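You operate a simulated robot arm through the tools that you are given. There is no shell and no other tool.

You run a simulated robot arm. Do the job below in one go: nothing can be reset, and whatever is moved stays where it is left.

JOB
Clamp the white halves on the clamp board and tape the join twice.
Fine: glaze up between the rails, pressed together without paste; the clamp knob ends at IN; two tape tabs pressed on across the join.
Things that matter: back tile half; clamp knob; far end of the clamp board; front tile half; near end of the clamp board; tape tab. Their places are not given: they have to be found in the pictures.

Only the result counts: the job must be done as asked and must still hold three seconds after the hand-in. Knocking over, shifting, dropping, spilling or breaking anything else fails it.

ROBOT AND FRAMES
A 6-joint arm with a two-finger gripper, fixed in place. Base frame: the origin is on the floor under the middle of its stand, x ahead of it, y to its left, z up. Lengths are in m, angles in rad, forces in N, time in s.
It reaches about 1.206 m from its shoulder. Its first joint turns from -2.897 to 2.897 rad. Payload 2.45 kg.
Tool frame: the origin (TCP) lies between the finger pads and is the grasp point; the fingertips stand 0.02 m ahead of it; z points along the fingers, y is the line along which they close. The gripper opens to 0.14 m; its body begins 0.168 m behind the TCP.
Orientation is that of the tool frame in the base frame, as [roll, pitch, yaw] about the fixed x, y, z axes, in that order (R = Rz(yaw) Ry(pitch) Rx(roll)). With the fingers straight down and closing along the base's y, the tool's x points along the base's -x, its y along +y and its z along -z.

CONTROLS
- The arm moves only by the tool send_rows. Its argument "rows" is a list of rows, each an object (a shift or turn left out is 0, a gripper value left out holds the last) with "travel": the shift along the base's x, y, z in units of 300 mm (1.0 is 300 mm), a list of three; "rot": the turn, a rotation vector about the base's x, y, z in units of 45 degrees (1.0 is 45 degrees), a list of three; "gripper": the opening, from 0 (shut) to 1 (fully open). In form: [{"travel": [x, y, z], "rot": [ax, ay, az], "gripper": gripper}, ...]. A call has 1 to 20 rows; each row is the pose to reach, as a shift and turn from the pose commanded when the call began. A call with a number of a shift or a turn outside -1 to 1 is refused whole. Rows are played at 5 a second. More than 0.05 m and 0.15 rad between two rows, or a gripper value outside its range, and nothing of the call is played. Where a pose cannot be reached the arm comes as near as it can. A force on the tool above 40 N (or 10 N above the force at the start of the call, whichever is more), or a blocked arm, ends the call early, and 0.2 s more pass. The fingers move at their own pace (about 0.045 m/s each) and stop on an object; they squeeze with about 44 N. The grip force told is the motor's: it shows also when the fingers shut on nothing. Time passes only in rows, and 0.2 s behind the last, so rows that repeat a pose let the fingers close. The reply holds the time, the measured pose of the TCP, the force on the tool along the base axes, the opening and the grip force, in the units named above and with some noise, with the torque about the TCP (base axes, N m) and any sound that the robot's microphone picked up.
- Cameras (640 x 400 px; columns grow to the right, rows downward): "scene" is fixed at [0.0639, 0.6546, 1.442]; the picture's right is [-0.32, -0.95, 0.00], its down [-0.52, 0.17, -0.84] and it looks along [0.80, -0.27, -0.55] (base axes); focal length 257 px, centre (320, 200). "wrist" rides on the gripper at [0.078, 0.011, -0.209] in the tool frame; the picture's right is [-0.14, 0.99, 0.00], its down [-0.92, -0.13, -0.37] and it looks along [-0.37, -0.05, 0.93] (tool axes); focal length 280 px, centre (320, 200).
- grab_frame(camera): a new picture of that camera. The clock stands still meanwhile.
- point_at(camera, pixels): for up to 12 pixels [column, row] of the newest picture of that camera ("zoom" is the newest enlarged one), the place [x, y, z] in the base frame of the surface seen there, good to about 0.003 m, but the place of the scene camera against the robot may be out by one fixed shift of up to 0.025 m in any direction. The clock stands still meanwhile.
- close_up(camera, box): a new picture of the part [left, top, right, bottom] of that camera's present view, enlarged. The clock stands still meanwhile.
- hand_in(): hands the job in; it is judged then, once.

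Unless the task says otherwise, let go and move clear before handing in.

The tools are called after "Request:" as a command line: name --argument value ..., lists and objects as JSON in quotes. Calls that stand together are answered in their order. send_rows: Moves the arm, as the interface text tells. Its arguments: {"type":"object","properties":{"rows":{"type":"array"}},"required":["rows"]} The other tools are called the same way: grab_frame (camera) takes a picture; point_at (camera, pixels) gives the place of the surface under pixels of a picture; close_up (camera, box) takes an enlarged picture of a part of a camera's view; hand_in () hands the job in.

At the start:

```text
time_s: 0.0
tcp_pos: [0.5718, 0.3331, 1.2588]
ee_rot: [3.141, 0.0, -3.141]
force: [-0.7, -0.3, -0.2]
torque: [0.0, 0.0, -0.01]
opening: 0.1398
finger_force: 0.0
```

scene: 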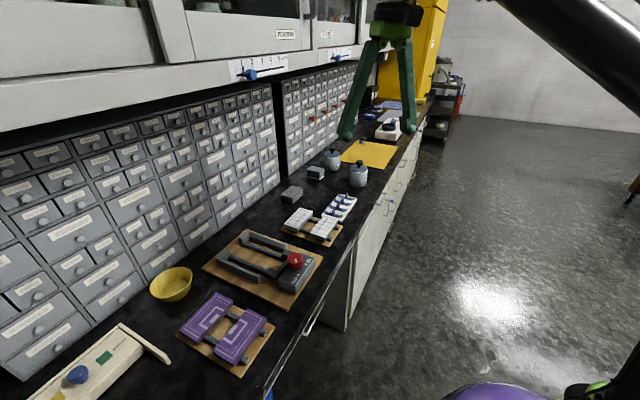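
wrist: 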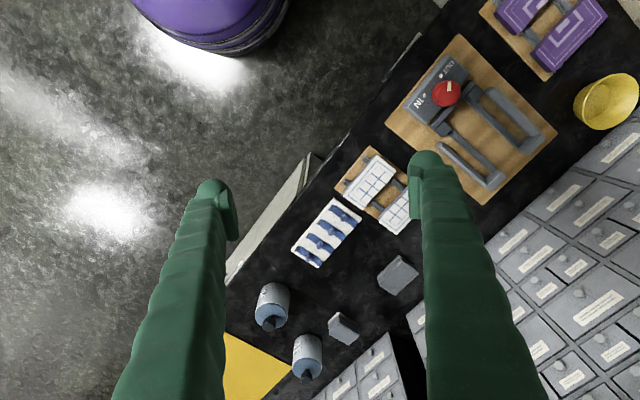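

The scene shows the clamp board with a red knob around (270,268), the white tile halves around (312,224) and the tape tab holder around (340,207). I will take enlarged views to see details.

Request:
close_up --camera "scene" --box '[190, 170, 390, 320]'

Request:
close_up --camera "wrist" --box '[280, 30, 580, 280]'

```text
2.67 times, centred on (290, 245) of scene
```

zoom: 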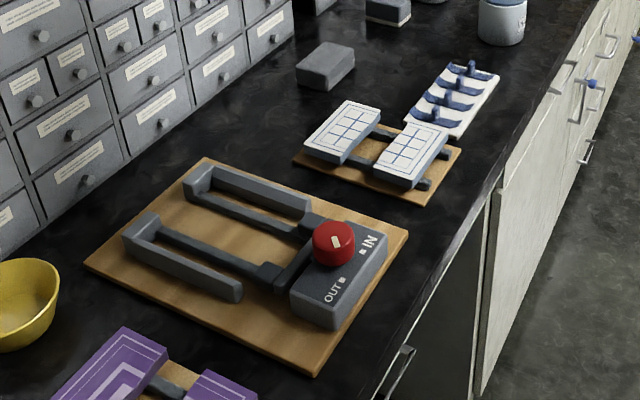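

```text
1.60 times, centred on (430, 155) of wrist
```

zoom: 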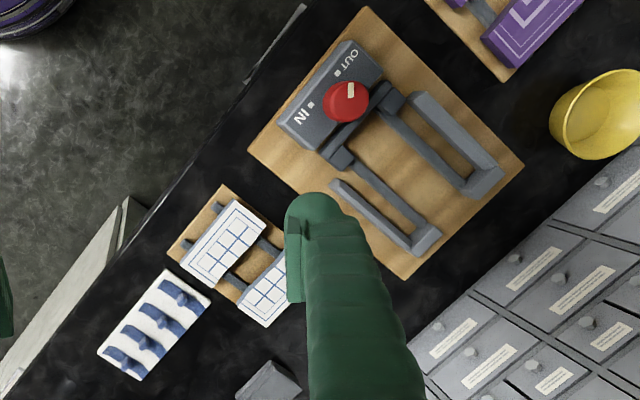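

The wrist view shows the clamp board, the knob (pointer toward OUT side) and the tile rack. I'll measure places of main features from both cameras.

Request:
point_at --camera "zoom" --pixels '[[347, 102], [300, 115], [350, 62], [368, 10], [250, 150], [522, 165], [405, 278], [222, 243], [265, 292], [155, 325], [112, 353], [180, 285]]'

Request:
point_at --camera "scene" --pixels '[[295, 260], [298, 219], [324, 227], [340, 205], [246, 230], [204, 268], [285, 309], [343, 259], [357, 213], [284, 230]]'

```text
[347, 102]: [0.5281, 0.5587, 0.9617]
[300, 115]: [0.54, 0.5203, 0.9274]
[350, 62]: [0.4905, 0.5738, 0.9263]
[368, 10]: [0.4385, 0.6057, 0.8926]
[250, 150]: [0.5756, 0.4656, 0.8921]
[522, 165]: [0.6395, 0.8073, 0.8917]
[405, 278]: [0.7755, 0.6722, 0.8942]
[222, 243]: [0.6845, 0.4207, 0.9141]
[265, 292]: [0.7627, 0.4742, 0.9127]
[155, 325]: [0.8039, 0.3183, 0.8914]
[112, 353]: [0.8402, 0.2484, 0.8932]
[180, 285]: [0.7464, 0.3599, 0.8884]
```

```text
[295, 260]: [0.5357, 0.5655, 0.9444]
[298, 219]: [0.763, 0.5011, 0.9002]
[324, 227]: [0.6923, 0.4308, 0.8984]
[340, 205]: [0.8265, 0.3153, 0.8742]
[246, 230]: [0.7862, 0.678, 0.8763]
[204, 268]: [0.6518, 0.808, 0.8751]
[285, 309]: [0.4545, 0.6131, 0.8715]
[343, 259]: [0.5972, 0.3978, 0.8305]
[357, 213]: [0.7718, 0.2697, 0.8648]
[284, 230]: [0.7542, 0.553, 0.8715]
```

Clamp board lies at about 45° in the base frame (corners (0.44,0.61), (0.58,0.47), (0.78,0.67), (0.64,0.81)), top at z≈0.892. I will rotate the hand 45° and move to view it squarely.

Request:
send_rows --rows '[{"travel": [0, 0.1, 0], "rot": [0, 0, 0.15], "gripper": 1}, {"travel": [0, 0.2, 0], "rot": [0, 0, 0.3]}, {"travel": [0, 0.3, 0], "rot": [0, 0, 0.45]}, {"travel": [-0.05, 0.4, 0], "rot": [0, 0, 0.6]}, {"travel": [-0.1, 0.45, 0], "rot": [0, 0, 0.75]}, {"travel": [-0.1, 0.5, 0], "rot": [0, 0, 0.9]}, {"travel": [-0.1, 0.5, 0], "rot": [0, 0, 1.0]}, {"travel": [-0.1, 0.5, 0], "rot": [0, 0, 1.0]}]'

Request:
grab_frame --camera "wrist"

```text
time_s: 1.8
tcp_pos: [0.5414, 0.481, 1.2597]
ee_rot: [3.139, 0.001, -2.352]
force: [0.4, -0.2, -0.6]
torque: [0.0, 0.01, -0.01]
opening: 0.1399
finger_force: 0.0
```

```text
taken
```

wrist: 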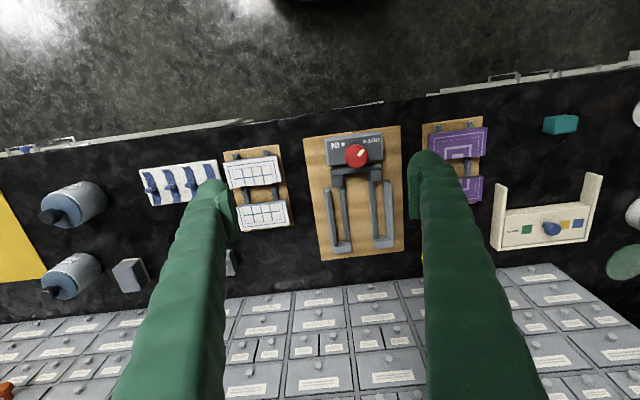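

The view is now square with the board: tabs at about (180,183), white tiles at (250,172) and (262,215), clamp board (355,190). I'll zoom in.

Request:
close_up --camera "wrist" --box '[295, 115, 415, 270]'

Request:
close_up --camera "wrist" --box '[130, 135, 300, 245]'

Request:
close_up --camera "wrist" --box '[480, 150, 640, 270]'

```text
2.58 times, centred on (355, 192) of wrist
```

zoom: 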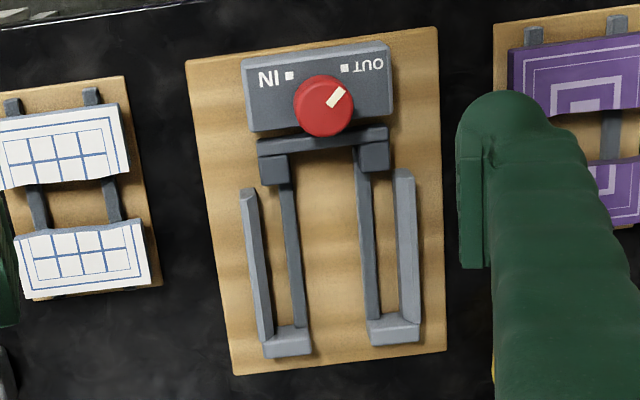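

```text
3.64 times, centred on (215, 190) of wrist
```

zoom: 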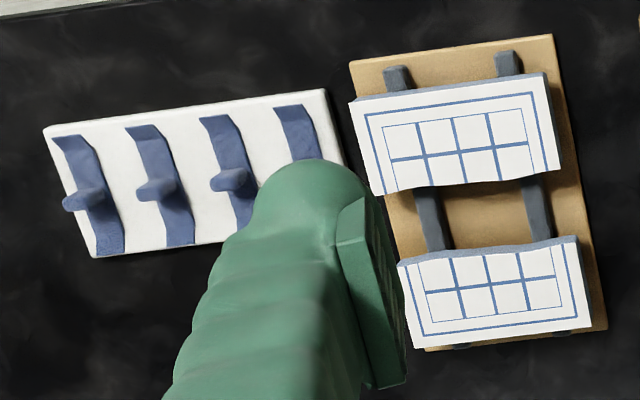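

```text
3.33 times, centred on (560, 210) of wrist
```

zoom: 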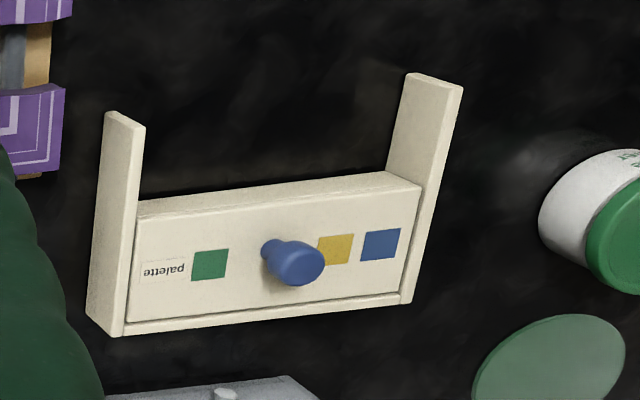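

The tile halves have wavy mating edges facing each other; the clamp has two far stops, two bars, two outer rails, and a pusher by the knob. Now I'll measure the clamp features.

Request:
close_up --camera "wrist" --box '[295, 115, 415, 270]'

Request:
point_at --camera "zoom" --pixels '[[325, 105], [335, 97], [289, 76], [345, 68], [246, 62], [388, 45], [391, 110], [252, 125], [320, 140], [272, 155], [374, 143], [272, 172]]'

Request:
point_at --camera "zoom" --pixels '[[286, 190], [298, 318], [363, 190], [374, 310], [247, 195], [266, 335], [404, 172], [411, 300], [286, 337], [393, 326], [330, 250], [290, 355]]'

Request:
point_at --camera "zoom" --pixels '[[187, 62], [437, 28], [445, 348], [235, 373], [5, 120], [118, 108], [3, 185], [125, 175], [22, 238], [140, 222], [35, 290], [148, 282]]'

```text
2.58 times, centred on (355, 192) of wrist
```

zoom: 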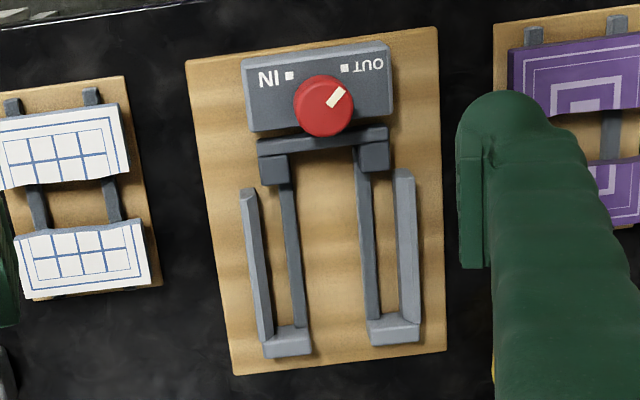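

```text
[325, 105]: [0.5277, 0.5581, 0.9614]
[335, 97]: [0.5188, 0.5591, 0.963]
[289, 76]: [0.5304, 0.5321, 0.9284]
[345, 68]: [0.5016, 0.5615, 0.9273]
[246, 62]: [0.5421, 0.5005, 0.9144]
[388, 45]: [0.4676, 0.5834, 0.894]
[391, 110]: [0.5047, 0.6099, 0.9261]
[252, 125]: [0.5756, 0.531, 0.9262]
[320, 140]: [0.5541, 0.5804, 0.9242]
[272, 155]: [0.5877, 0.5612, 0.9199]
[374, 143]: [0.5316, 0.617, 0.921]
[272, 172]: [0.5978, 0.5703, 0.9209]
```

```text
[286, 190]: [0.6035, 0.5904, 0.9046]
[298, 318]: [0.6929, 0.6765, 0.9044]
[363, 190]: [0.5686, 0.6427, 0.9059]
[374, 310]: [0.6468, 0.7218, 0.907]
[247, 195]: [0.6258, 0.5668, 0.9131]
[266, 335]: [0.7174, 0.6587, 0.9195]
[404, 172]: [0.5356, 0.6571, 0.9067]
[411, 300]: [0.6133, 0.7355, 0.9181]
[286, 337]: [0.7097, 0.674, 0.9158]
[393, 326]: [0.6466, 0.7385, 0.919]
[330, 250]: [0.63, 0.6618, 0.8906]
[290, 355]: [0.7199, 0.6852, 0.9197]
```

```text
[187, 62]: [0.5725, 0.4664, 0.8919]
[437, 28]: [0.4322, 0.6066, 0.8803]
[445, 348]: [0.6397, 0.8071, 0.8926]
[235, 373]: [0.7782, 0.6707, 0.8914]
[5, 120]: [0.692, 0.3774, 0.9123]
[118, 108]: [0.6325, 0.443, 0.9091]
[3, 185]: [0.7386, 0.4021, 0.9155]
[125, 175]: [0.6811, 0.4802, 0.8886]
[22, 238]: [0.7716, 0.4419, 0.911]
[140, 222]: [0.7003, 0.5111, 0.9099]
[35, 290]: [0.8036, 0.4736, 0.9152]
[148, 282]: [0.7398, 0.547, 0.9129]
```

The board axes are at 45° (u along (0.707,0.707), v along (−0.707,0.707)); tiles ≈0.10 wide × 0.05 deep with tops at z≈0.914. I need to see the fingers' shape, so I'll view the hand from the scene camera.

Request:
grab_frame --camera "scene"

Request:
close_up --camera "scene" --box '[220, 0, 460, 160]'

```text
taken
```

scene: 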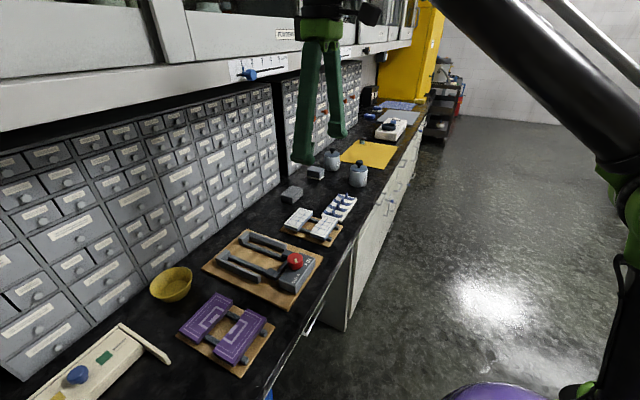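

```text
2.50 times, centred on (340, 80) of scene
```

zoom: 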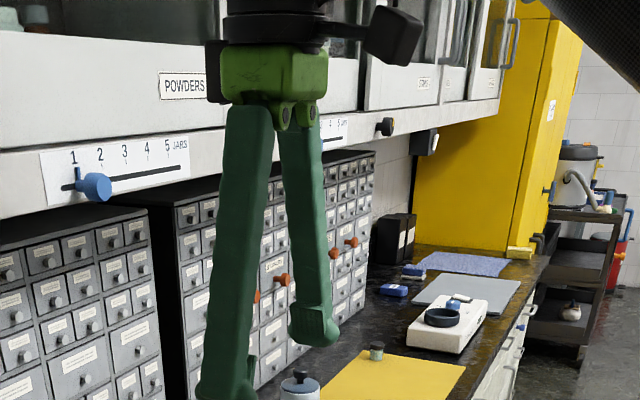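

The fingers are long linkage fingers with small pads at the tips; there is an overhead cabinet and drawers to avoid. I'll measure these obstacles.

Request:
point_at --camera "scene" --pixels '[[100, 118], [230, 85], [290, 63], [100, 97], [240, 62], [150, 200], [90, 330], [265, 150], [271, 84], [305, 158], [340, 128], [330, 60]]'

Request:
close_up --camera "wrist" --box '[380, 120, 540, 240]'

Request:
close_up --camera "scene" --box '[280, 90, 360, 180]'

```text
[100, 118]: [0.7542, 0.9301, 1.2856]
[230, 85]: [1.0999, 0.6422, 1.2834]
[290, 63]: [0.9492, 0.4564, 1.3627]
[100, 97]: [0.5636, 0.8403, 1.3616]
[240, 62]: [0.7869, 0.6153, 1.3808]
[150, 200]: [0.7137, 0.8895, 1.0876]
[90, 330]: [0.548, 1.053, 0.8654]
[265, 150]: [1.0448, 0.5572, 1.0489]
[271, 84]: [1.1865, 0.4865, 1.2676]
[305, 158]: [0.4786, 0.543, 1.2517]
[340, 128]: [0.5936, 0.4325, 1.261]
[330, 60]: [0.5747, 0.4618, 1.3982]
```

```text
3.33 times, centred on (460, 180) of wrist
```

zoom: 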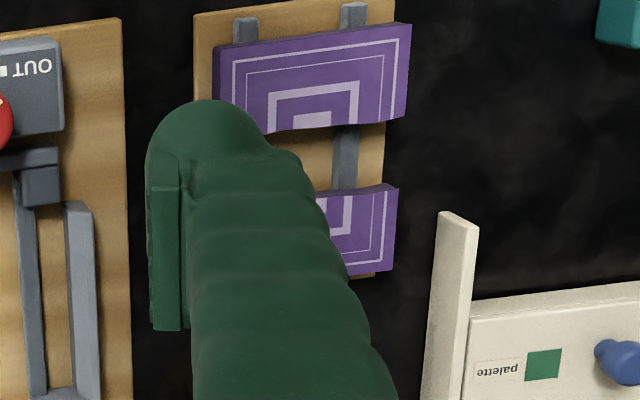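

```text
4.44 times, centred on (320, 135) of scene
```

zoom: 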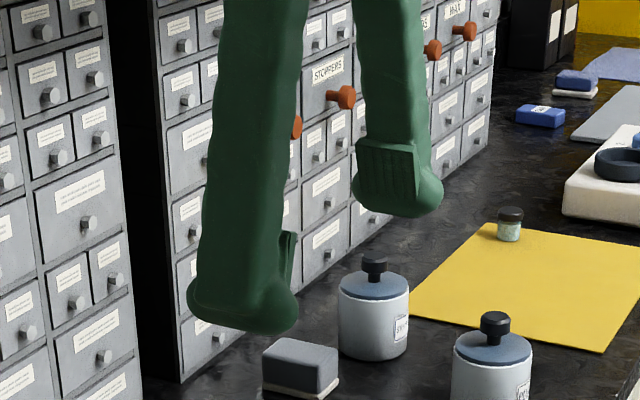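

Overhead cabinet front is near u≈0.985 above z≈1.28, so I must keep the wrist short of it. I'll move closer over the clamp for precise measurement.

Request:
send_rows --rows '[{"travel": [0.01, 0.08, -0.13]}, {"travel": [0.02, 0.16, -0.26]}, {"travel": [0.025, 0.24, -0.39]}, {"travel": [0.03, 0.32, -0.53]}, {"travel": [0.03, 0.32, -0.53]}]'

Request:
grab_frame --camera "wrist"

Request:
close_up --camera "wrist" --box '[230, 60, 430, 320]'

```text
time_s: 3.0
tcp_pos: [0.5505, 0.5802, 1.0999]
ee_rot: [3.138, 0.001, -2.354]
force: [0.1, 0.2, -0.3]
torque: [0.04, 0.02, 0.0]
opening: 0.1399
finger_force: 0.0
```

```text
taken
```

wrist: 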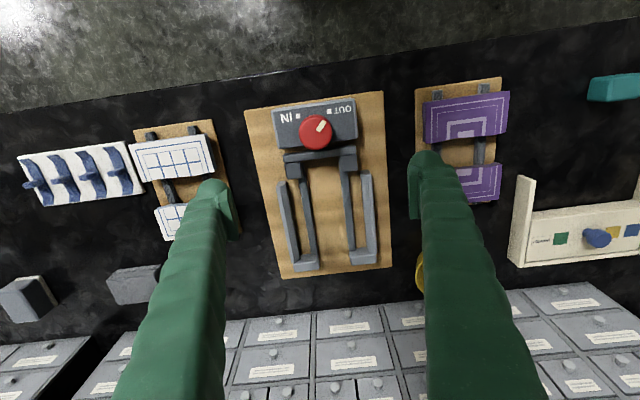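

```text
1.54 times, centred on (330, 190) of wrist
```

zoom: 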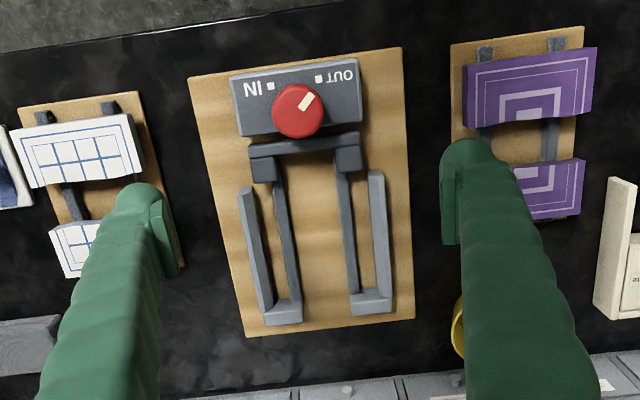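

Now a tighter zoom on the pusher end and the stop end of the clamp for accurate points.

Request:
close_up --camera "wrist" --box '[265, 95, 375, 190]'

Request:
point_at --camera "zoom" --pixels '[[115, 338], [155, 358], [130, 430], [180, 325], [290, 320], [440, 310], [470, 335], [530, 320], [480, 420], [520, 410], [520, 350], [130, 400]]'

Request:
close_up --camera "wrist" --box '[265, 165, 395, 275]'

```text
4.21 times, centred on (320, 142) of wrist
```

zoom: 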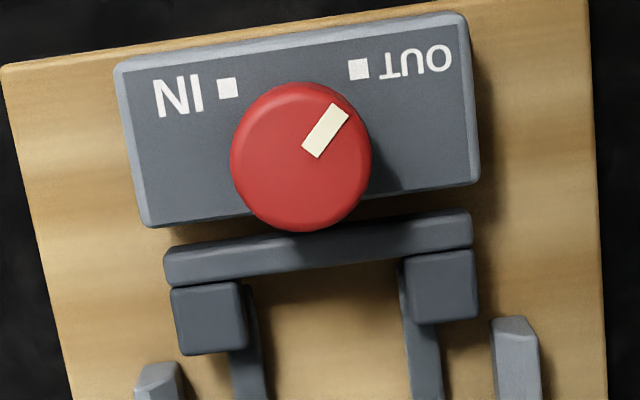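

```text
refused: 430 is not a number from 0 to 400
```

```text
3.64 times, centred on (330, 220) of wrist
```

zoom: 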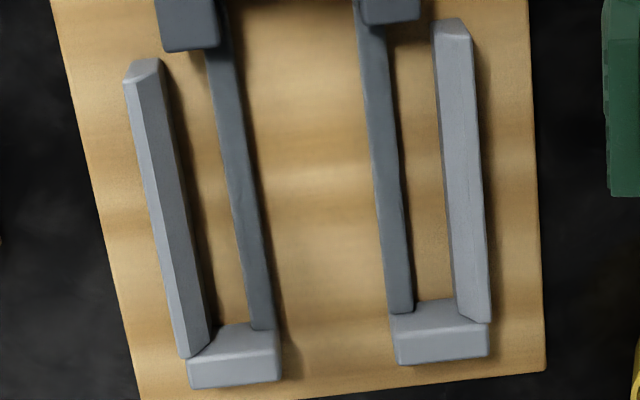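

Now measuring points on this stop-end zoom, then the pusher-end zoom.

Request:
point_at --camera "zoom" --pixels '[[145, 70], [128, 82], [160, 100], [185, 200], [160, 200], [205, 340], [185, 350], [235, 200], [245, 330], [270, 345], [235, 338], [235, 375]]'

Request:
point_at --camera "zoom" --pixels '[[455, 30], [437, 30], [468, 45], [455, 150], [480, 150], [465, 300], [485, 300], [385, 200], [405, 320], [440, 325], [480, 345], [440, 358]]'

Request:
close_up --camera "wrist" --box '[265, 95, 375, 190]'

Request:
point_at --camera "zoom" --pixels '[[300, 150], [235, 160], [370, 160], [300, 86], [300, 222], [228, 88], [359, 69], [345, 110], [310, 150], [118, 70], [465, 20], [150, 222]]'

Request:
point_at --camera "zoom" --pixels '[[170, 258], [320, 235], [465, 218], [320, 255], [175, 295], [238, 290], [205, 345], [240, 340], [408, 262], [475, 258], [420, 315], [470, 312]]'

```text
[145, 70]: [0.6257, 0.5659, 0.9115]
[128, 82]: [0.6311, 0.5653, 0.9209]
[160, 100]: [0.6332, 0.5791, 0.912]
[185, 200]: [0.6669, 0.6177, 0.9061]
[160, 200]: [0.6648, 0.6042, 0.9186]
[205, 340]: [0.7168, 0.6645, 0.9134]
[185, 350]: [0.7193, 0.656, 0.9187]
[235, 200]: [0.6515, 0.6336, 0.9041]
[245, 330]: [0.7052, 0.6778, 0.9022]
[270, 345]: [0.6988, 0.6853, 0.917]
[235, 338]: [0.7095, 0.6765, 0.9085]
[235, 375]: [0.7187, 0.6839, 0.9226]
```

```text
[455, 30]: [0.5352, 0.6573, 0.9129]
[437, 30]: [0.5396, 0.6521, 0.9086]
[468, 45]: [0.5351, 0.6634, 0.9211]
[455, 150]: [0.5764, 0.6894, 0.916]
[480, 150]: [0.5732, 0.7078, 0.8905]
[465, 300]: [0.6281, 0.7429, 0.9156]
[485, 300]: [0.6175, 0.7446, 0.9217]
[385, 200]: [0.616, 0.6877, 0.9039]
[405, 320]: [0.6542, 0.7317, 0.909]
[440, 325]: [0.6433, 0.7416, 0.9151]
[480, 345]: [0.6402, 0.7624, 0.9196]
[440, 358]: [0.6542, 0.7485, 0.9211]
```

```text
4.21 times, centred on (320, 142) of wrist
```

zoom: 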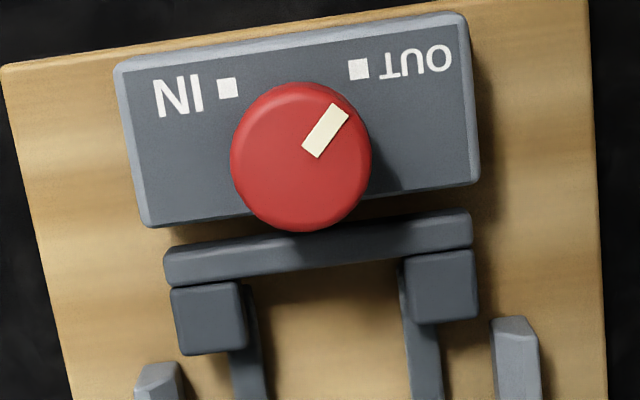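

```text
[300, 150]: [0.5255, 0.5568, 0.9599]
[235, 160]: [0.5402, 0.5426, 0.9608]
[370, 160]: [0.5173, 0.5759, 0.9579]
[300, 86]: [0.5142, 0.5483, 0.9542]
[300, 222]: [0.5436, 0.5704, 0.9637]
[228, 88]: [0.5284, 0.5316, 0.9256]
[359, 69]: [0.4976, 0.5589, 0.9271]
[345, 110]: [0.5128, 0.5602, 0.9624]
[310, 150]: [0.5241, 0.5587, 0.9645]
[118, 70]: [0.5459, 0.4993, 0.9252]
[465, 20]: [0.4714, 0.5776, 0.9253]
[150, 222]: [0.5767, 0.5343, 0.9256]
```

```text
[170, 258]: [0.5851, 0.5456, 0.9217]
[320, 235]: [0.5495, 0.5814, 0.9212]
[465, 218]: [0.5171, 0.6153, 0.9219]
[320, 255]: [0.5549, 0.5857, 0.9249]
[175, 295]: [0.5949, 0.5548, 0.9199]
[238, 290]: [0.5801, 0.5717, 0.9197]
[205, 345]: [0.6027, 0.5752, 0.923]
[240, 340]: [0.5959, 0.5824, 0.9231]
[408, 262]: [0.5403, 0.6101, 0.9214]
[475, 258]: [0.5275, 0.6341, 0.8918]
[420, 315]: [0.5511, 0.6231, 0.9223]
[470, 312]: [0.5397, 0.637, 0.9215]
```

Clamp geometry is clear: pads' front at u≈0.836, stops' face at u≈0.979, bars' tops z≈0.905, knob axis about (u,v)=(0.769,0.0215). Now I'll move over the rack and the tab holder.

Request:
send_rows --rows '[{"travel": [0.09, -0.12, 0]}, {"travel": [0.18, -0.24, 0]}, {"travel": [0.27, -0.36, 0]}, {"travel": [0.36, -0.48, 0]}, {"travel": [0.45, -0.6, 0]}, {"travel": [0.52, -0.71, 0]}, {"travel": [0.52, -0.71, 0]}]'

Request:
grab_frame --camera "wrist"

Request:
close_up --camera "wrist" --box '[320, 90, 480, 240]'

```text
time_s: 4.6
tcp_pos: [0.7062, 0.3638, 1.1018]
ee_rot: [3.14, 0.001, -2.354]
force: [-0.2, 0.7, -0.5]
torque: [-0.01, 0.02, 0.01]
opening: 0.1399
finger_force: 0.0
```

```text
taken
```

wrist: 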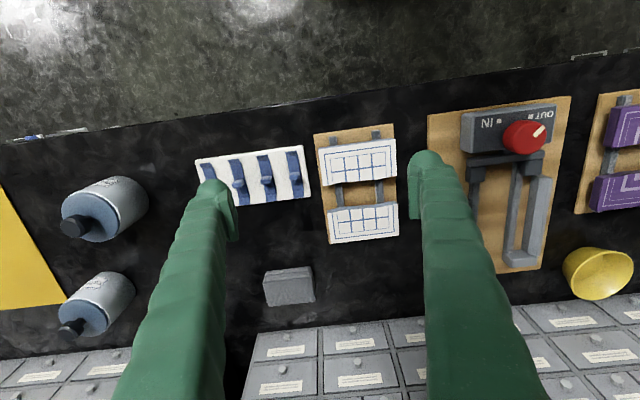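

```text
2.67 times, centred on (400, 165) of wrist
```

zoom: 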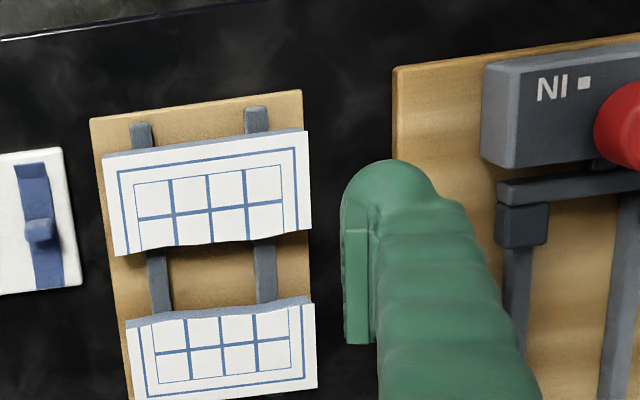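

Request:
close_up --camera "wrist" --box '[300, 120, 420, 250]'

Request:
close_up --camera "wrist" --box '[190, 135, 320, 220]'

```text
3.08 times, centred on (360, 185) of wrist
```

zoom: 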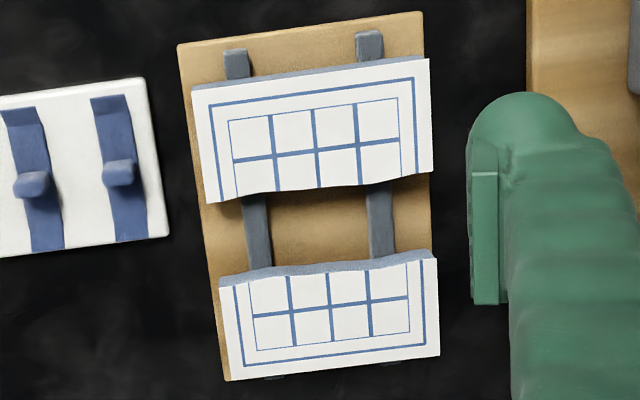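

```text
4.71 times, centred on (255, 178) of wrist
```

zoom: 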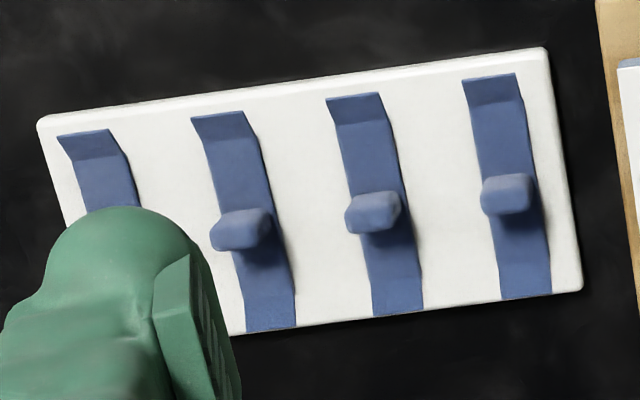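

Each tab is a blue strip running along u with an upright handle in its middle. I'll measure the tabs then the tiles.

Request:
point_at --camera "zoom" --pixels '[[507, 185], [507, 205], [490, 85], [525, 290], [480, 120], [535, 240], [370, 205], [372, 222], [357, 105], [395, 305], [237, 225], [240, 243]]'

Request:
point_at --camera "zoom" --pixels '[[220, 125], [270, 320], [45, 120], [545, 52], [580, 288], [300, 200], [430, 150], [490, 195], [522, 195], [355, 210], [390, 205], [560, 200]]'

Request:
close_up --camera "wrist" --box '[300, 120, 420, 250]'

Request:
point_at --camera "zoom" --pixels '[[195, 95], [425, 64], [205, 198], [428, 168], [315, 182], [265, 190], [375, 182], [310, 80], [310, 130], [207, 85], [415, 62], [310, 72]]'

Request:
point_at --camera "zoom" --pixels '[[222, 292], [432, 263], [232, 375], [436, 350], [330, 280], [280, 285], [380, 272], [330, 360], [330, 320], [330, 271], [260, 230], [380, 220]]'

```text
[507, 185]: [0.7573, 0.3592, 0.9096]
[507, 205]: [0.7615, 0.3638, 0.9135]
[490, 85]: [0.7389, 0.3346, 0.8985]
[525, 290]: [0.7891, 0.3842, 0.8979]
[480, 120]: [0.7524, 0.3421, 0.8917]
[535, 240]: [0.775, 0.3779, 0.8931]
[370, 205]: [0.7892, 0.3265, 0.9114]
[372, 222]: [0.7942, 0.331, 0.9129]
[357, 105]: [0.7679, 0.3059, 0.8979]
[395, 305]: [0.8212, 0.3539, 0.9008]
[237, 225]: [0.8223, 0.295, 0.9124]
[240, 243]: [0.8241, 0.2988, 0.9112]
```

```text
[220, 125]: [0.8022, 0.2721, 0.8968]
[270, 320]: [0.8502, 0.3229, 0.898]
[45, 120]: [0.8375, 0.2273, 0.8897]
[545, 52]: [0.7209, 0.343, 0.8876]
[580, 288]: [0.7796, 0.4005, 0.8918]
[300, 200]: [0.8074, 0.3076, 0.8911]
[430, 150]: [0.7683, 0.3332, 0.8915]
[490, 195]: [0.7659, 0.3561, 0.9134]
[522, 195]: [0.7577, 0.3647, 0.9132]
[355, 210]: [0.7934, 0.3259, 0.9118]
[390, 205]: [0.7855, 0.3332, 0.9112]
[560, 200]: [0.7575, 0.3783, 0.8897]
```

```text
3.08 times, centred on (360, 185) of wrist
```

zoom: 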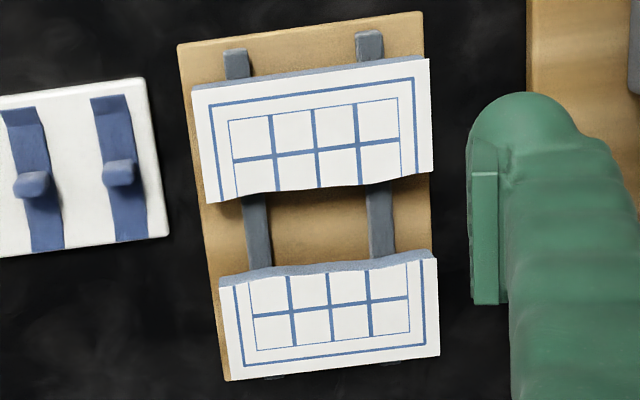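

```text
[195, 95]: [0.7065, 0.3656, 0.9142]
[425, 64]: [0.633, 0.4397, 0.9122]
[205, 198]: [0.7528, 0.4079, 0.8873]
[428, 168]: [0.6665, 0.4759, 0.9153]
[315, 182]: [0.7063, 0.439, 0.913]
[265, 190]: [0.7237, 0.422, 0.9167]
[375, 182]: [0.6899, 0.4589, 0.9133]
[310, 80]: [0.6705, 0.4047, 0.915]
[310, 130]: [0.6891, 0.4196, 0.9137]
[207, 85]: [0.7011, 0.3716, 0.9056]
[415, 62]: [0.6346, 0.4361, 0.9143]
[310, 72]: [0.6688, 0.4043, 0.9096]
```

```text
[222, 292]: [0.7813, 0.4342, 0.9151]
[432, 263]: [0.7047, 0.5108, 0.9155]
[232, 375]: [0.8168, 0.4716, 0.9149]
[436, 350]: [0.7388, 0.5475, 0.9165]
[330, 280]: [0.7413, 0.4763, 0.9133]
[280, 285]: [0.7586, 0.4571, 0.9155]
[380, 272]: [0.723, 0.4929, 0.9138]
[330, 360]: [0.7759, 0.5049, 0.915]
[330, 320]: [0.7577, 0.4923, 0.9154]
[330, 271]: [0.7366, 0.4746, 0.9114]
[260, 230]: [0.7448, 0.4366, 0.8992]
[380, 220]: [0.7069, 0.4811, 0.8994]
```

Tiles: front half u 0.758–0.811, back half u 0.858–0.911, both centred near v≈−0.189, tops z≈0.9145. I'll check the finger thickness using the finger surface points in this zoom (pad near column 470–500).

Request:
point_at --camera "zoom" --pixels '[[570, 125], [540, 100], [520, 97], [480, 130], [476, 180], [487, 200], [487, 295], [540, 130], [560, 140], [505, 180], [600, 200], [472, 250]]'

Request:
close_up --camera "wrist" --box '[390, 130, 490, 230]'

```text
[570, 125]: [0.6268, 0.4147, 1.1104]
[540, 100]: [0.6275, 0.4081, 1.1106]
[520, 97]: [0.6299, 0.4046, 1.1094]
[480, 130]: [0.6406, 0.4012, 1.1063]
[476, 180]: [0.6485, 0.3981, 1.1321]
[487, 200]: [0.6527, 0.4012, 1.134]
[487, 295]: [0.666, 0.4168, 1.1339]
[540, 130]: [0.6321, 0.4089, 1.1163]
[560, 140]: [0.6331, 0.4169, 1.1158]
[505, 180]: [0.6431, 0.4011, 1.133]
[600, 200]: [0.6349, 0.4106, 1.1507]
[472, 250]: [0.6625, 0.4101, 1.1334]
```

```text
4.00 times, centred on (440, 180) of wrist
```

zoom: 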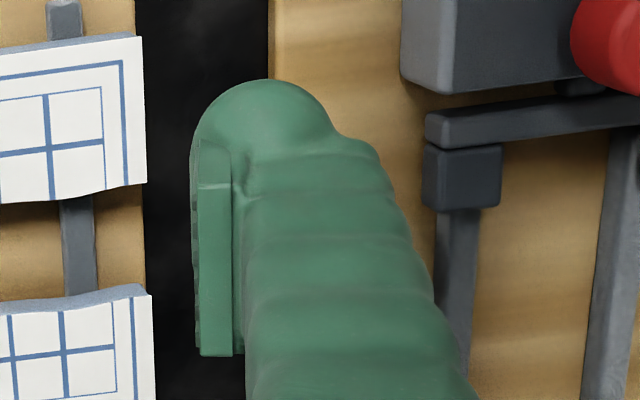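

Finger feet are about 0.025–0.03 thick with pads ~0.025 wide. I'll look at the fingertips from the scene camera at high zoom to see the pad bottom relative to the tip.

Request:
grab_frame --camera "scene"

```text
taken
```

scene: 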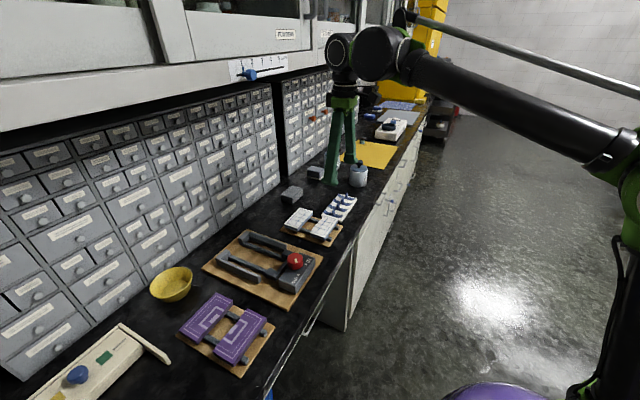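

Request:
close_up --camera "scene" --box '[315, 140, 375, 195]'

Request:
close_up --camera "scene" --box '[290, 10, 430, 130]'

```text
7.27 times, centred on (345, 168) of scene
```

zoom: 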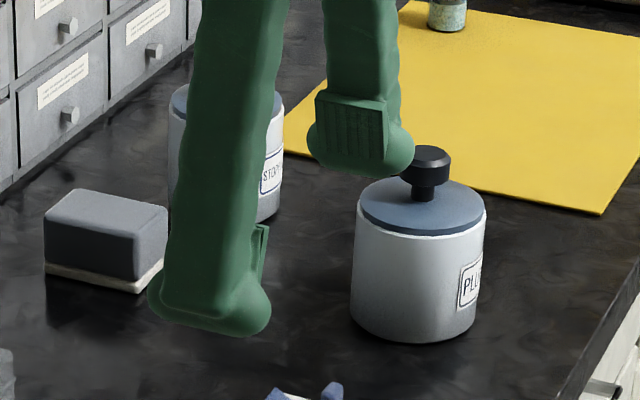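

```text
3.33 times, centred on (360, 70) of scene
```

zoom: 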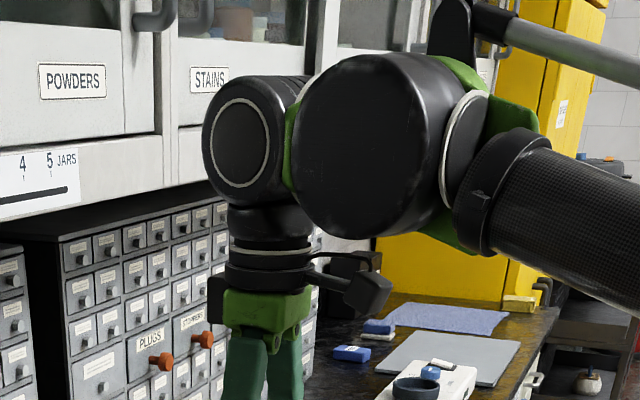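

The finger pads end about 5 mm above the tips. The wrist joint above the hand could get near the overhead shelf, so I'll measure both from the scene picture.

Request:
point_at --camera "scene" --pixels '[[336, 53], [341, 35], [338, 70], [370, 50], [375, 30], [342, 88], [340, 92], [385, 75], [250, 75], [285, 72], [200, 85], [330, 53]]'

Request:
close_up --camera "scene" --box '[180, 30, 320, 130]'

Request:
point_at --camera "zoom" --pixels '[[250, 183], [215, 240], [400, 160], [300, 205], [325, 195], [480, 145], [120, 180], [120, 250], [60, 255], [240, 200], [300, 60], [590, 120]]'

```text
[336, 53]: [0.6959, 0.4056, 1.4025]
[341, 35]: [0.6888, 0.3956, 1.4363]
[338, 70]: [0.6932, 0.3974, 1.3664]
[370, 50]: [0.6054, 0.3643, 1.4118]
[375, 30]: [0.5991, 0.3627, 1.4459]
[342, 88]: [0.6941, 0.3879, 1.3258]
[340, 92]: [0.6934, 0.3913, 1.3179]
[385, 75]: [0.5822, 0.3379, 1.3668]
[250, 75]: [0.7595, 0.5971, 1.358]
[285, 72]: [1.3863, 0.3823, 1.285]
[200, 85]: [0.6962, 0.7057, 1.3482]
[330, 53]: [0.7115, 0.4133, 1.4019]
```

```text
4.00 times, centred on (250, 80) of scene
```

zoom: 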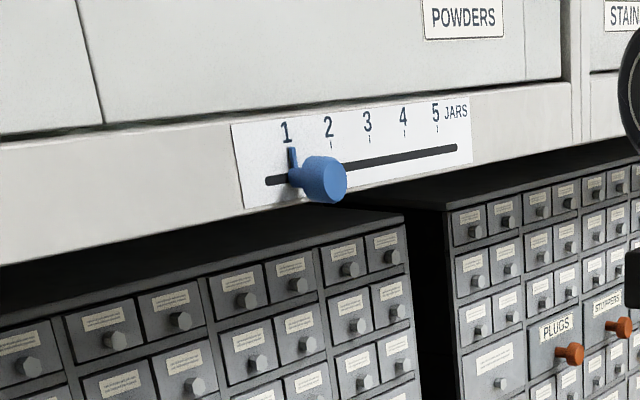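

```text
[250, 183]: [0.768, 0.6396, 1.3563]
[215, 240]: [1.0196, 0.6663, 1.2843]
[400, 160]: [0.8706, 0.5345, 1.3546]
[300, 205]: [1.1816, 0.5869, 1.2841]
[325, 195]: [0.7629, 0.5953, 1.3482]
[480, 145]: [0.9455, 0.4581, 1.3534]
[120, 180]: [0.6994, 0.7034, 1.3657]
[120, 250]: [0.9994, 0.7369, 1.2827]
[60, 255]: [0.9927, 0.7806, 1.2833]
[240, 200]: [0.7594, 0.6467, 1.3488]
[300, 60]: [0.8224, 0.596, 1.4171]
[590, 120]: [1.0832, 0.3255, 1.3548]
```

The shelf front is at u≈0.983 but its bottom is near z≈1.36, with a blue slider at v≈−0.11; the wrist body tops out about 0.375 above the TCP, so I must stay low when far in. Now I rotate the hand −90° so it closes along u, in two calls.

Request:
send_rows --rows '[{"travel": [0, 0, 0], "rot": [0, 0, -0.17]}, {"travel": [-0.01, 0.03, 0], "rot": [0, 0, -0.34]}, {"travel": [-0.02, 0.06, 0], "rot": [0, 0, -0.51]}, {"travel": [-0.03, 0.09, 0], "rot": [0, 0, -0.68]}, {"travel": [-0.04, 0.12, 0], "rot": [0, 0, -0.84]}, {"travel": [-0.05, 0.15, 0], "rot": [0, 0, -1.0]}]'

Request:
send_rows --rows '[{"travel": [0, 0.01, 0], "rot": [0, 0, -0.17]}, {"travel": [0, 0.02, 0], "rot": [0, 0, -0.34]}, {"travel": [-0.005, 0.03, 0], "rot": [0, 0, -0.51]}, {"travel": [-0.01, 0.034, 0], "rot": [0, 0, -0.68]}, {"travel": [-0.0127, 0.0343, 0], "rot": [0, 0, -0.84]}, {"travel": [-0.0127, 0.0343, 0], "rot": [0, 0, -1.0]}, {"travel": [-0.0127, 0.0343, 0], "rot": [0, 0, -1.0], "gripper": 0.49}, {"travel": [-0.0127, 0.0343, 0], "rot": [0, 0, -1.0], "gripper": 0.49}, {"travel": [-0.0127, 0.0343, 0], "rot": [0, 0, -1.0], "gripper": 0.49}, {"travel": [-0.0127, 0.0343, 0], "rot": [0, 0, -1.0], "gripper": 0.49}]'

Request:
grab_frame --camera "wrist"

Request:
grab_frame --camera "scene"

```text
time_s: 6.0
tcp_pos: [0.6907, 0.4096, 1.1003]
ee_rot: [3.139, 0.0, 3.141]
force: [0.3, -0.7, -0.3]
torque: [0.01, -0.01, -0.01]
opening: 0.14
finger_force: 0.1
```

```text
time_s: 8.2
tcp_pos: [0.6871, 0.4208, 1.1004]
ee_rot: [3.138, 0.002, 2.358]
force: [-0.1, 0.2, -0.2]
torque: [0.01, -0.01, 0.04]
opening: 0.0686
finger_force: 0.1
```

```text
taken
```

wrist: 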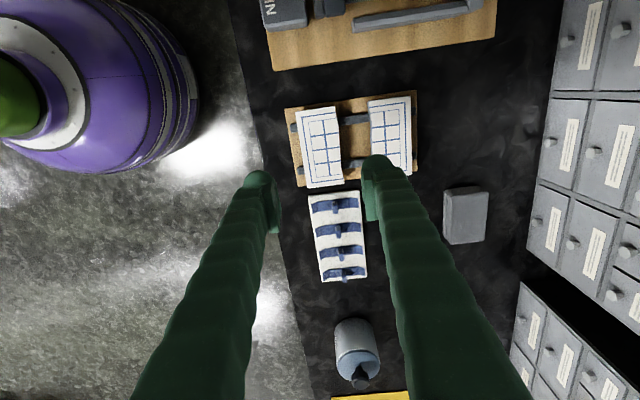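

```text
taken
```

scene: 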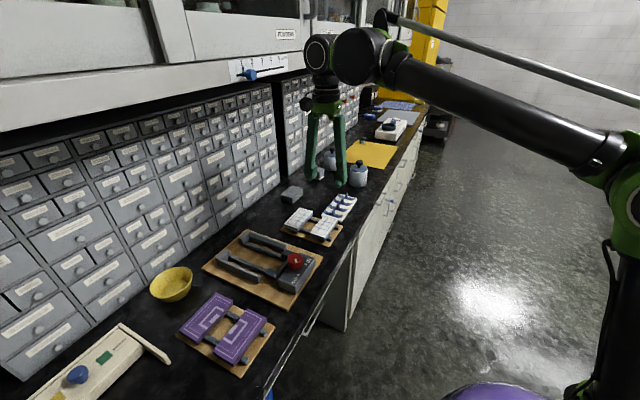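

The hand now closes along u; front half at (320,148), back half at (390,135). I'll measure tile edges from this new view.

Request:
close_up --camera "wrist" --box '[280, 85, 425, 200]'

Request:
point_at --camera "zoom" --pixels '[[85, 115], [240, 97], [110, 425], [82, 200]]'

```text
3.48 times, centred on (352, 142) of wrist
```

zoom: 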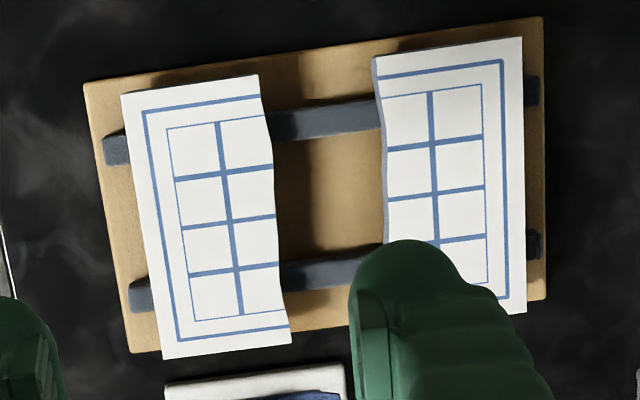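

```text
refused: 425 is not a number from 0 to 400
```

Request:
point_at --camera "zoom" --pixels '[[124, 98], [254, 78], [167, 355], [287, 338], [268, 150], [275, 230], [272, 190], [145, 220], [118, 148], [143, 295], [325, 123], [325, 272]]'

Request:
point_at --camera "zoom" --pixels '[[377, 62], [519, 40], [522, 310], [385, 130], [390, 170], [389, 225], [523, 170], [534, 90], [534, 245], [325, 200], [172, 390], [335, 370]]'

```text
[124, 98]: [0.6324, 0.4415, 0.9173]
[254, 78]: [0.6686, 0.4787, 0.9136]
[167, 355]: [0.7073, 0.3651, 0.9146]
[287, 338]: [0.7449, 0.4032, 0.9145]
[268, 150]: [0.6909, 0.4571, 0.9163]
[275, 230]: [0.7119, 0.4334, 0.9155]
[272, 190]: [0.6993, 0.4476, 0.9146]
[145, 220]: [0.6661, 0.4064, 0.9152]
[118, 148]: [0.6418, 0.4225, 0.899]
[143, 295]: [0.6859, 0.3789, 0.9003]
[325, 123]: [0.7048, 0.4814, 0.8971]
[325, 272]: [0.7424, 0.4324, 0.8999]
```

```text
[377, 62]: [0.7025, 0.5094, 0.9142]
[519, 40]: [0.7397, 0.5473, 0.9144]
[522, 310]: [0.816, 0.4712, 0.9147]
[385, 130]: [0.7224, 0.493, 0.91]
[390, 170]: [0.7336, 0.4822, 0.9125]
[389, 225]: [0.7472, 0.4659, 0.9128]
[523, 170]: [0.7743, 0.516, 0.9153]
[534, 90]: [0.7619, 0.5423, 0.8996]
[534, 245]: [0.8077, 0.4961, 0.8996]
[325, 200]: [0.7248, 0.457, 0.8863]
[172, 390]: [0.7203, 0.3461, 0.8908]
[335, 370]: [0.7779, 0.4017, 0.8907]
```

Front half spans u 0.758–0.811, v −0.242…−0.1345; back half u 0.8575–0.910. I descend partway over the front half (z 0.96) with the gripper at 0.069 and check.

Request:
send_rows --rows '[{"travel": [0, 0, -0.12]}, {"travel": [0, 0, -0.24]}, {"travel": [0, 0, -0.36]}, {"travel": [0, 0, -0.46]}, {"travel": [0, 0, -0.46]}]'

Request:
grab_frame --camera "wrist"

Request:
close_up --camera "scene" --box '[270, 150, 370, 250]'

```text
time_s: 9.4
tcp_pos: [0.6882, 0.4218, 0.9619]
ee_rot: [3.139, 0.0, 2.357]
force: [-0.9, -0.1, 0.4]
torque: [-0.01, -0.03, 0.01]
opening: 0.0685
finger_force: 0.0
```

```text
taken
```

wrist: 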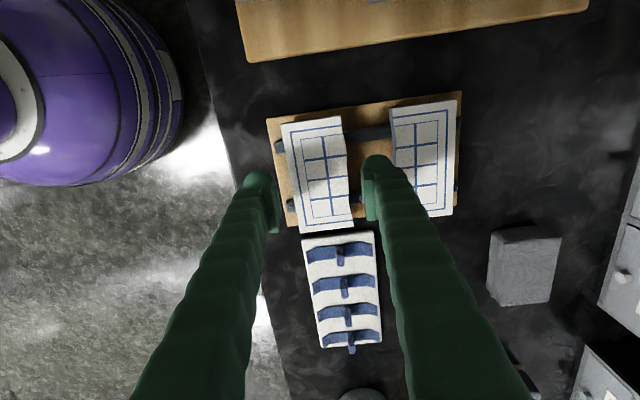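

```text
4.00 times, centred on (320, 200) of scene
```

zoom: 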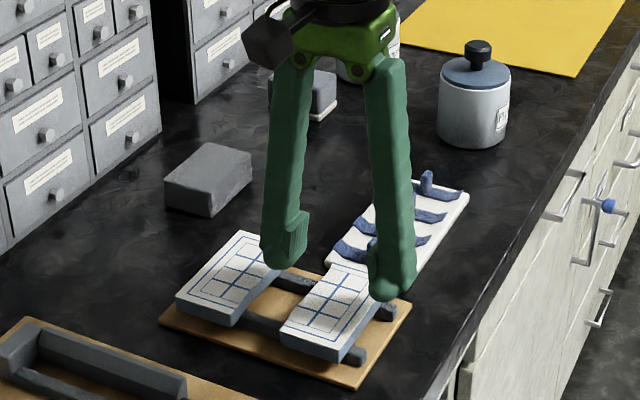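

Fingers straddle the front half cleanly. I descend to grasp height in small steps, watching force.

Request:
send_rows --rows '[{"travel": [0, 0, -0.04]}, {"travel": [0, 0, -0.08]}, {"travel": [0, 0, -0.11]}, {"travel": [0, 0, -0.125]}, {"travel": [0, 0, -0.134]}, {"travel": [0, 0, -0.134]}]'

Request:
close_up --camera "scene" --box '[290, 180, 370, 260]'

Request:
grab_frame --camera "wrist"

```text
time_s: 10.8
tcp_pos: [0.6873, 0.4214, 0.9221]
ee_rot: [3.14, 0.002, 2.359]
force: [-0.1, -0.1, -0.2]
torque: [-0.03, 0.0, 0.01]
opening: 0.0686
finger_force: 0.0
```

```text
5.00 times, centred on (330, 220) of scene
```

zoom: 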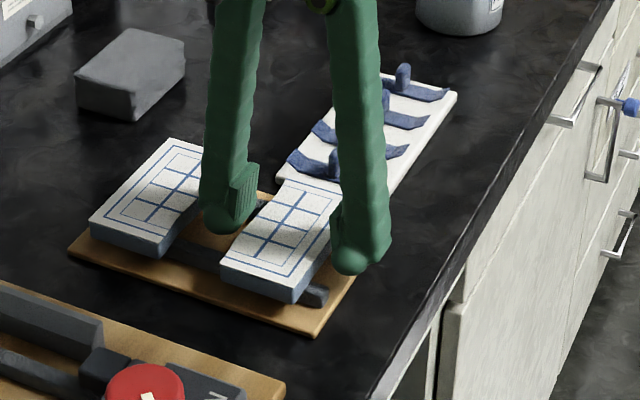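

```text
taken
```

wrist: 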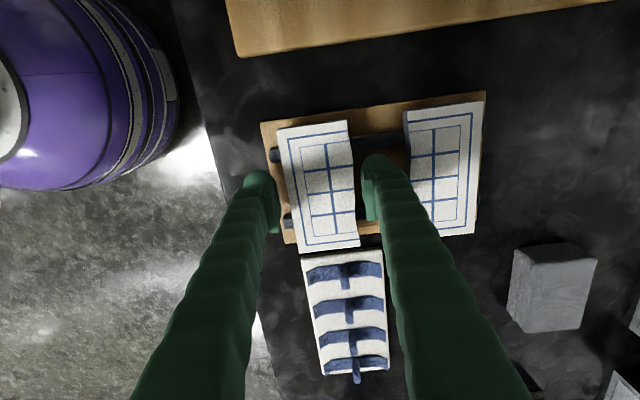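

No contact, fingers are beside the front half. Lower 1.5 mm more and close the gripper.

Request:
send_rows --rows '[{"travel": [0, 0, -0.005]}, {"travel": [0, 0, -0.005], "gripper": 0}, {"travel": [0, 0, -0.005], "gripper": 0}, {"travel": [0, 0, -0.005], "gripper": 0}, {"travel": [0, 0, -0.005], "gripper": 0}, {"travel": [0, 0, -0.005], "gripper": 0}]'

Request:
close_up --camera "scene" --box '[290, 180, 370, 260]'

```text
time_s: 12.2
tcp_pos: [0.6876, 0.4207, 0.9206]
ee_rot: [3.14, -0.001, 2.357]
force: [1.7, 0.1, 2.4]
torque: [0.0, 0.02, -0.03]
opening: 0.0538
finger_force: 44.5
```

```text
5.00 times, centred on (330, 220) of scene
```

zoom: 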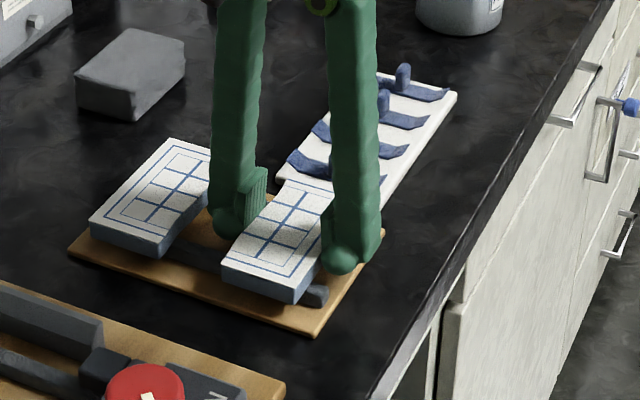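

The front half is gripped (opening 0.0538, 44 N). Lift it gently by 35 mm.

Request:
send_rows --rows '[{"travel": [0, 0, 0.02], "gripper": 0}, {"travel": [0, 0, 0.05]}, {"travel": [0, 0, 0.09]}, {"travel": [0, 0, 0.117]}, {"travel": [0, 0, 0.117]}]'

Request:
close_up --camera "scene" --box '[270, 170, 370, 260]'

Request:
grab_frame --camera "wrist"

```text
time_s: 13.4
tcp_pos: [0.6887, 0.4205, 0.9548]
ee_rot: [3.141, 0.001, 2.359]
force: [-0.3, 0.6, 0.1]
torque: [0.0, 0.01, -0.02]
opening: 0.0
finger_force: 29.1
```

```text
4.44 times, centred on (320, 215) of scene
```

zoom: 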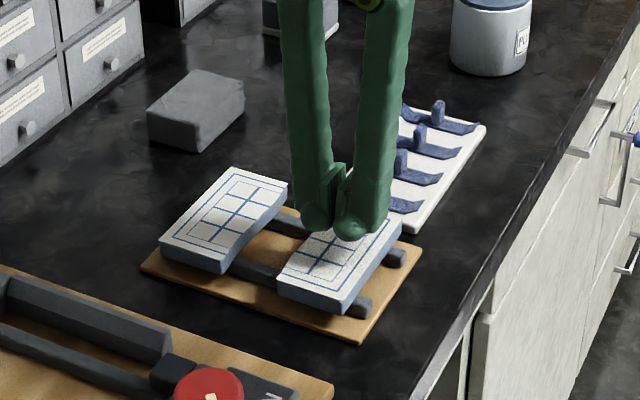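

```text
taken
```

wrist: 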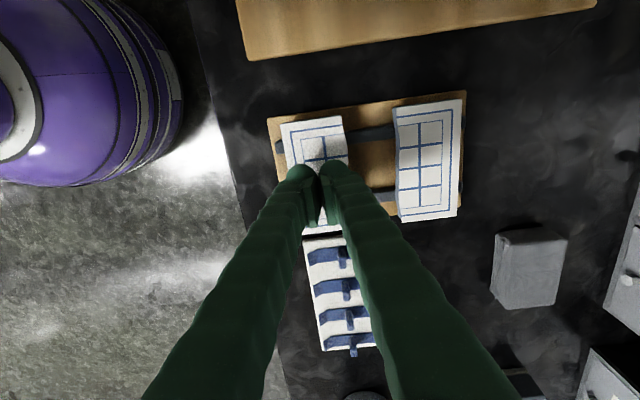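

The grip slipped off: the opening is 0 and the front half is still on the rack (325,170 in wrist). The hold was too high on the tile. I'll check its position and the fingers' closed size before regripping deeper.

Request:
close_up --camera "wrist" --box '[250, 85, 480, 245]'

Request:
point_at --camera "zoom" --pixels '[[90, 108], [258, 88], [145, 380], [266, 200], [96, 200], [270, 160], [255, 100], [100, 250], [205, 230], [140, 235], [285, 240], [200, 300]]'

```text
2.50 times, centred on (365, 165) of wrist
```

zoom: 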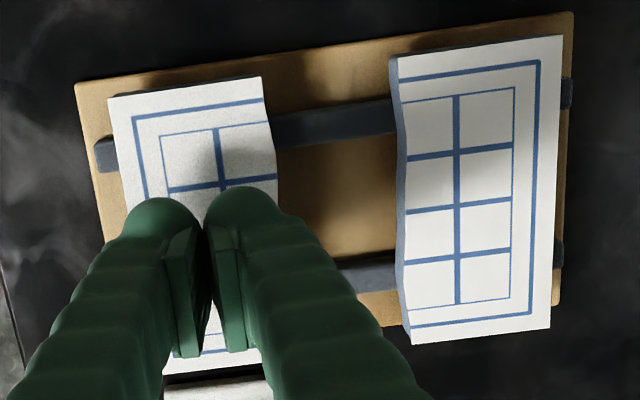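

```text
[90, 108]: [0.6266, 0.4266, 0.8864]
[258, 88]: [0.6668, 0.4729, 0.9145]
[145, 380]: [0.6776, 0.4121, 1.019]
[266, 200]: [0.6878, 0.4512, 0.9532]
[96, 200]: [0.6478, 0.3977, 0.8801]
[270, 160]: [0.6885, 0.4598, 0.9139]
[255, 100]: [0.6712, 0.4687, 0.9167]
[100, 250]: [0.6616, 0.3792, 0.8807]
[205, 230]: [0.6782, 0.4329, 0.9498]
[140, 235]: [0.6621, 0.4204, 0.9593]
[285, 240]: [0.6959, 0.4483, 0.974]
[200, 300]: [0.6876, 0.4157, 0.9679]
```

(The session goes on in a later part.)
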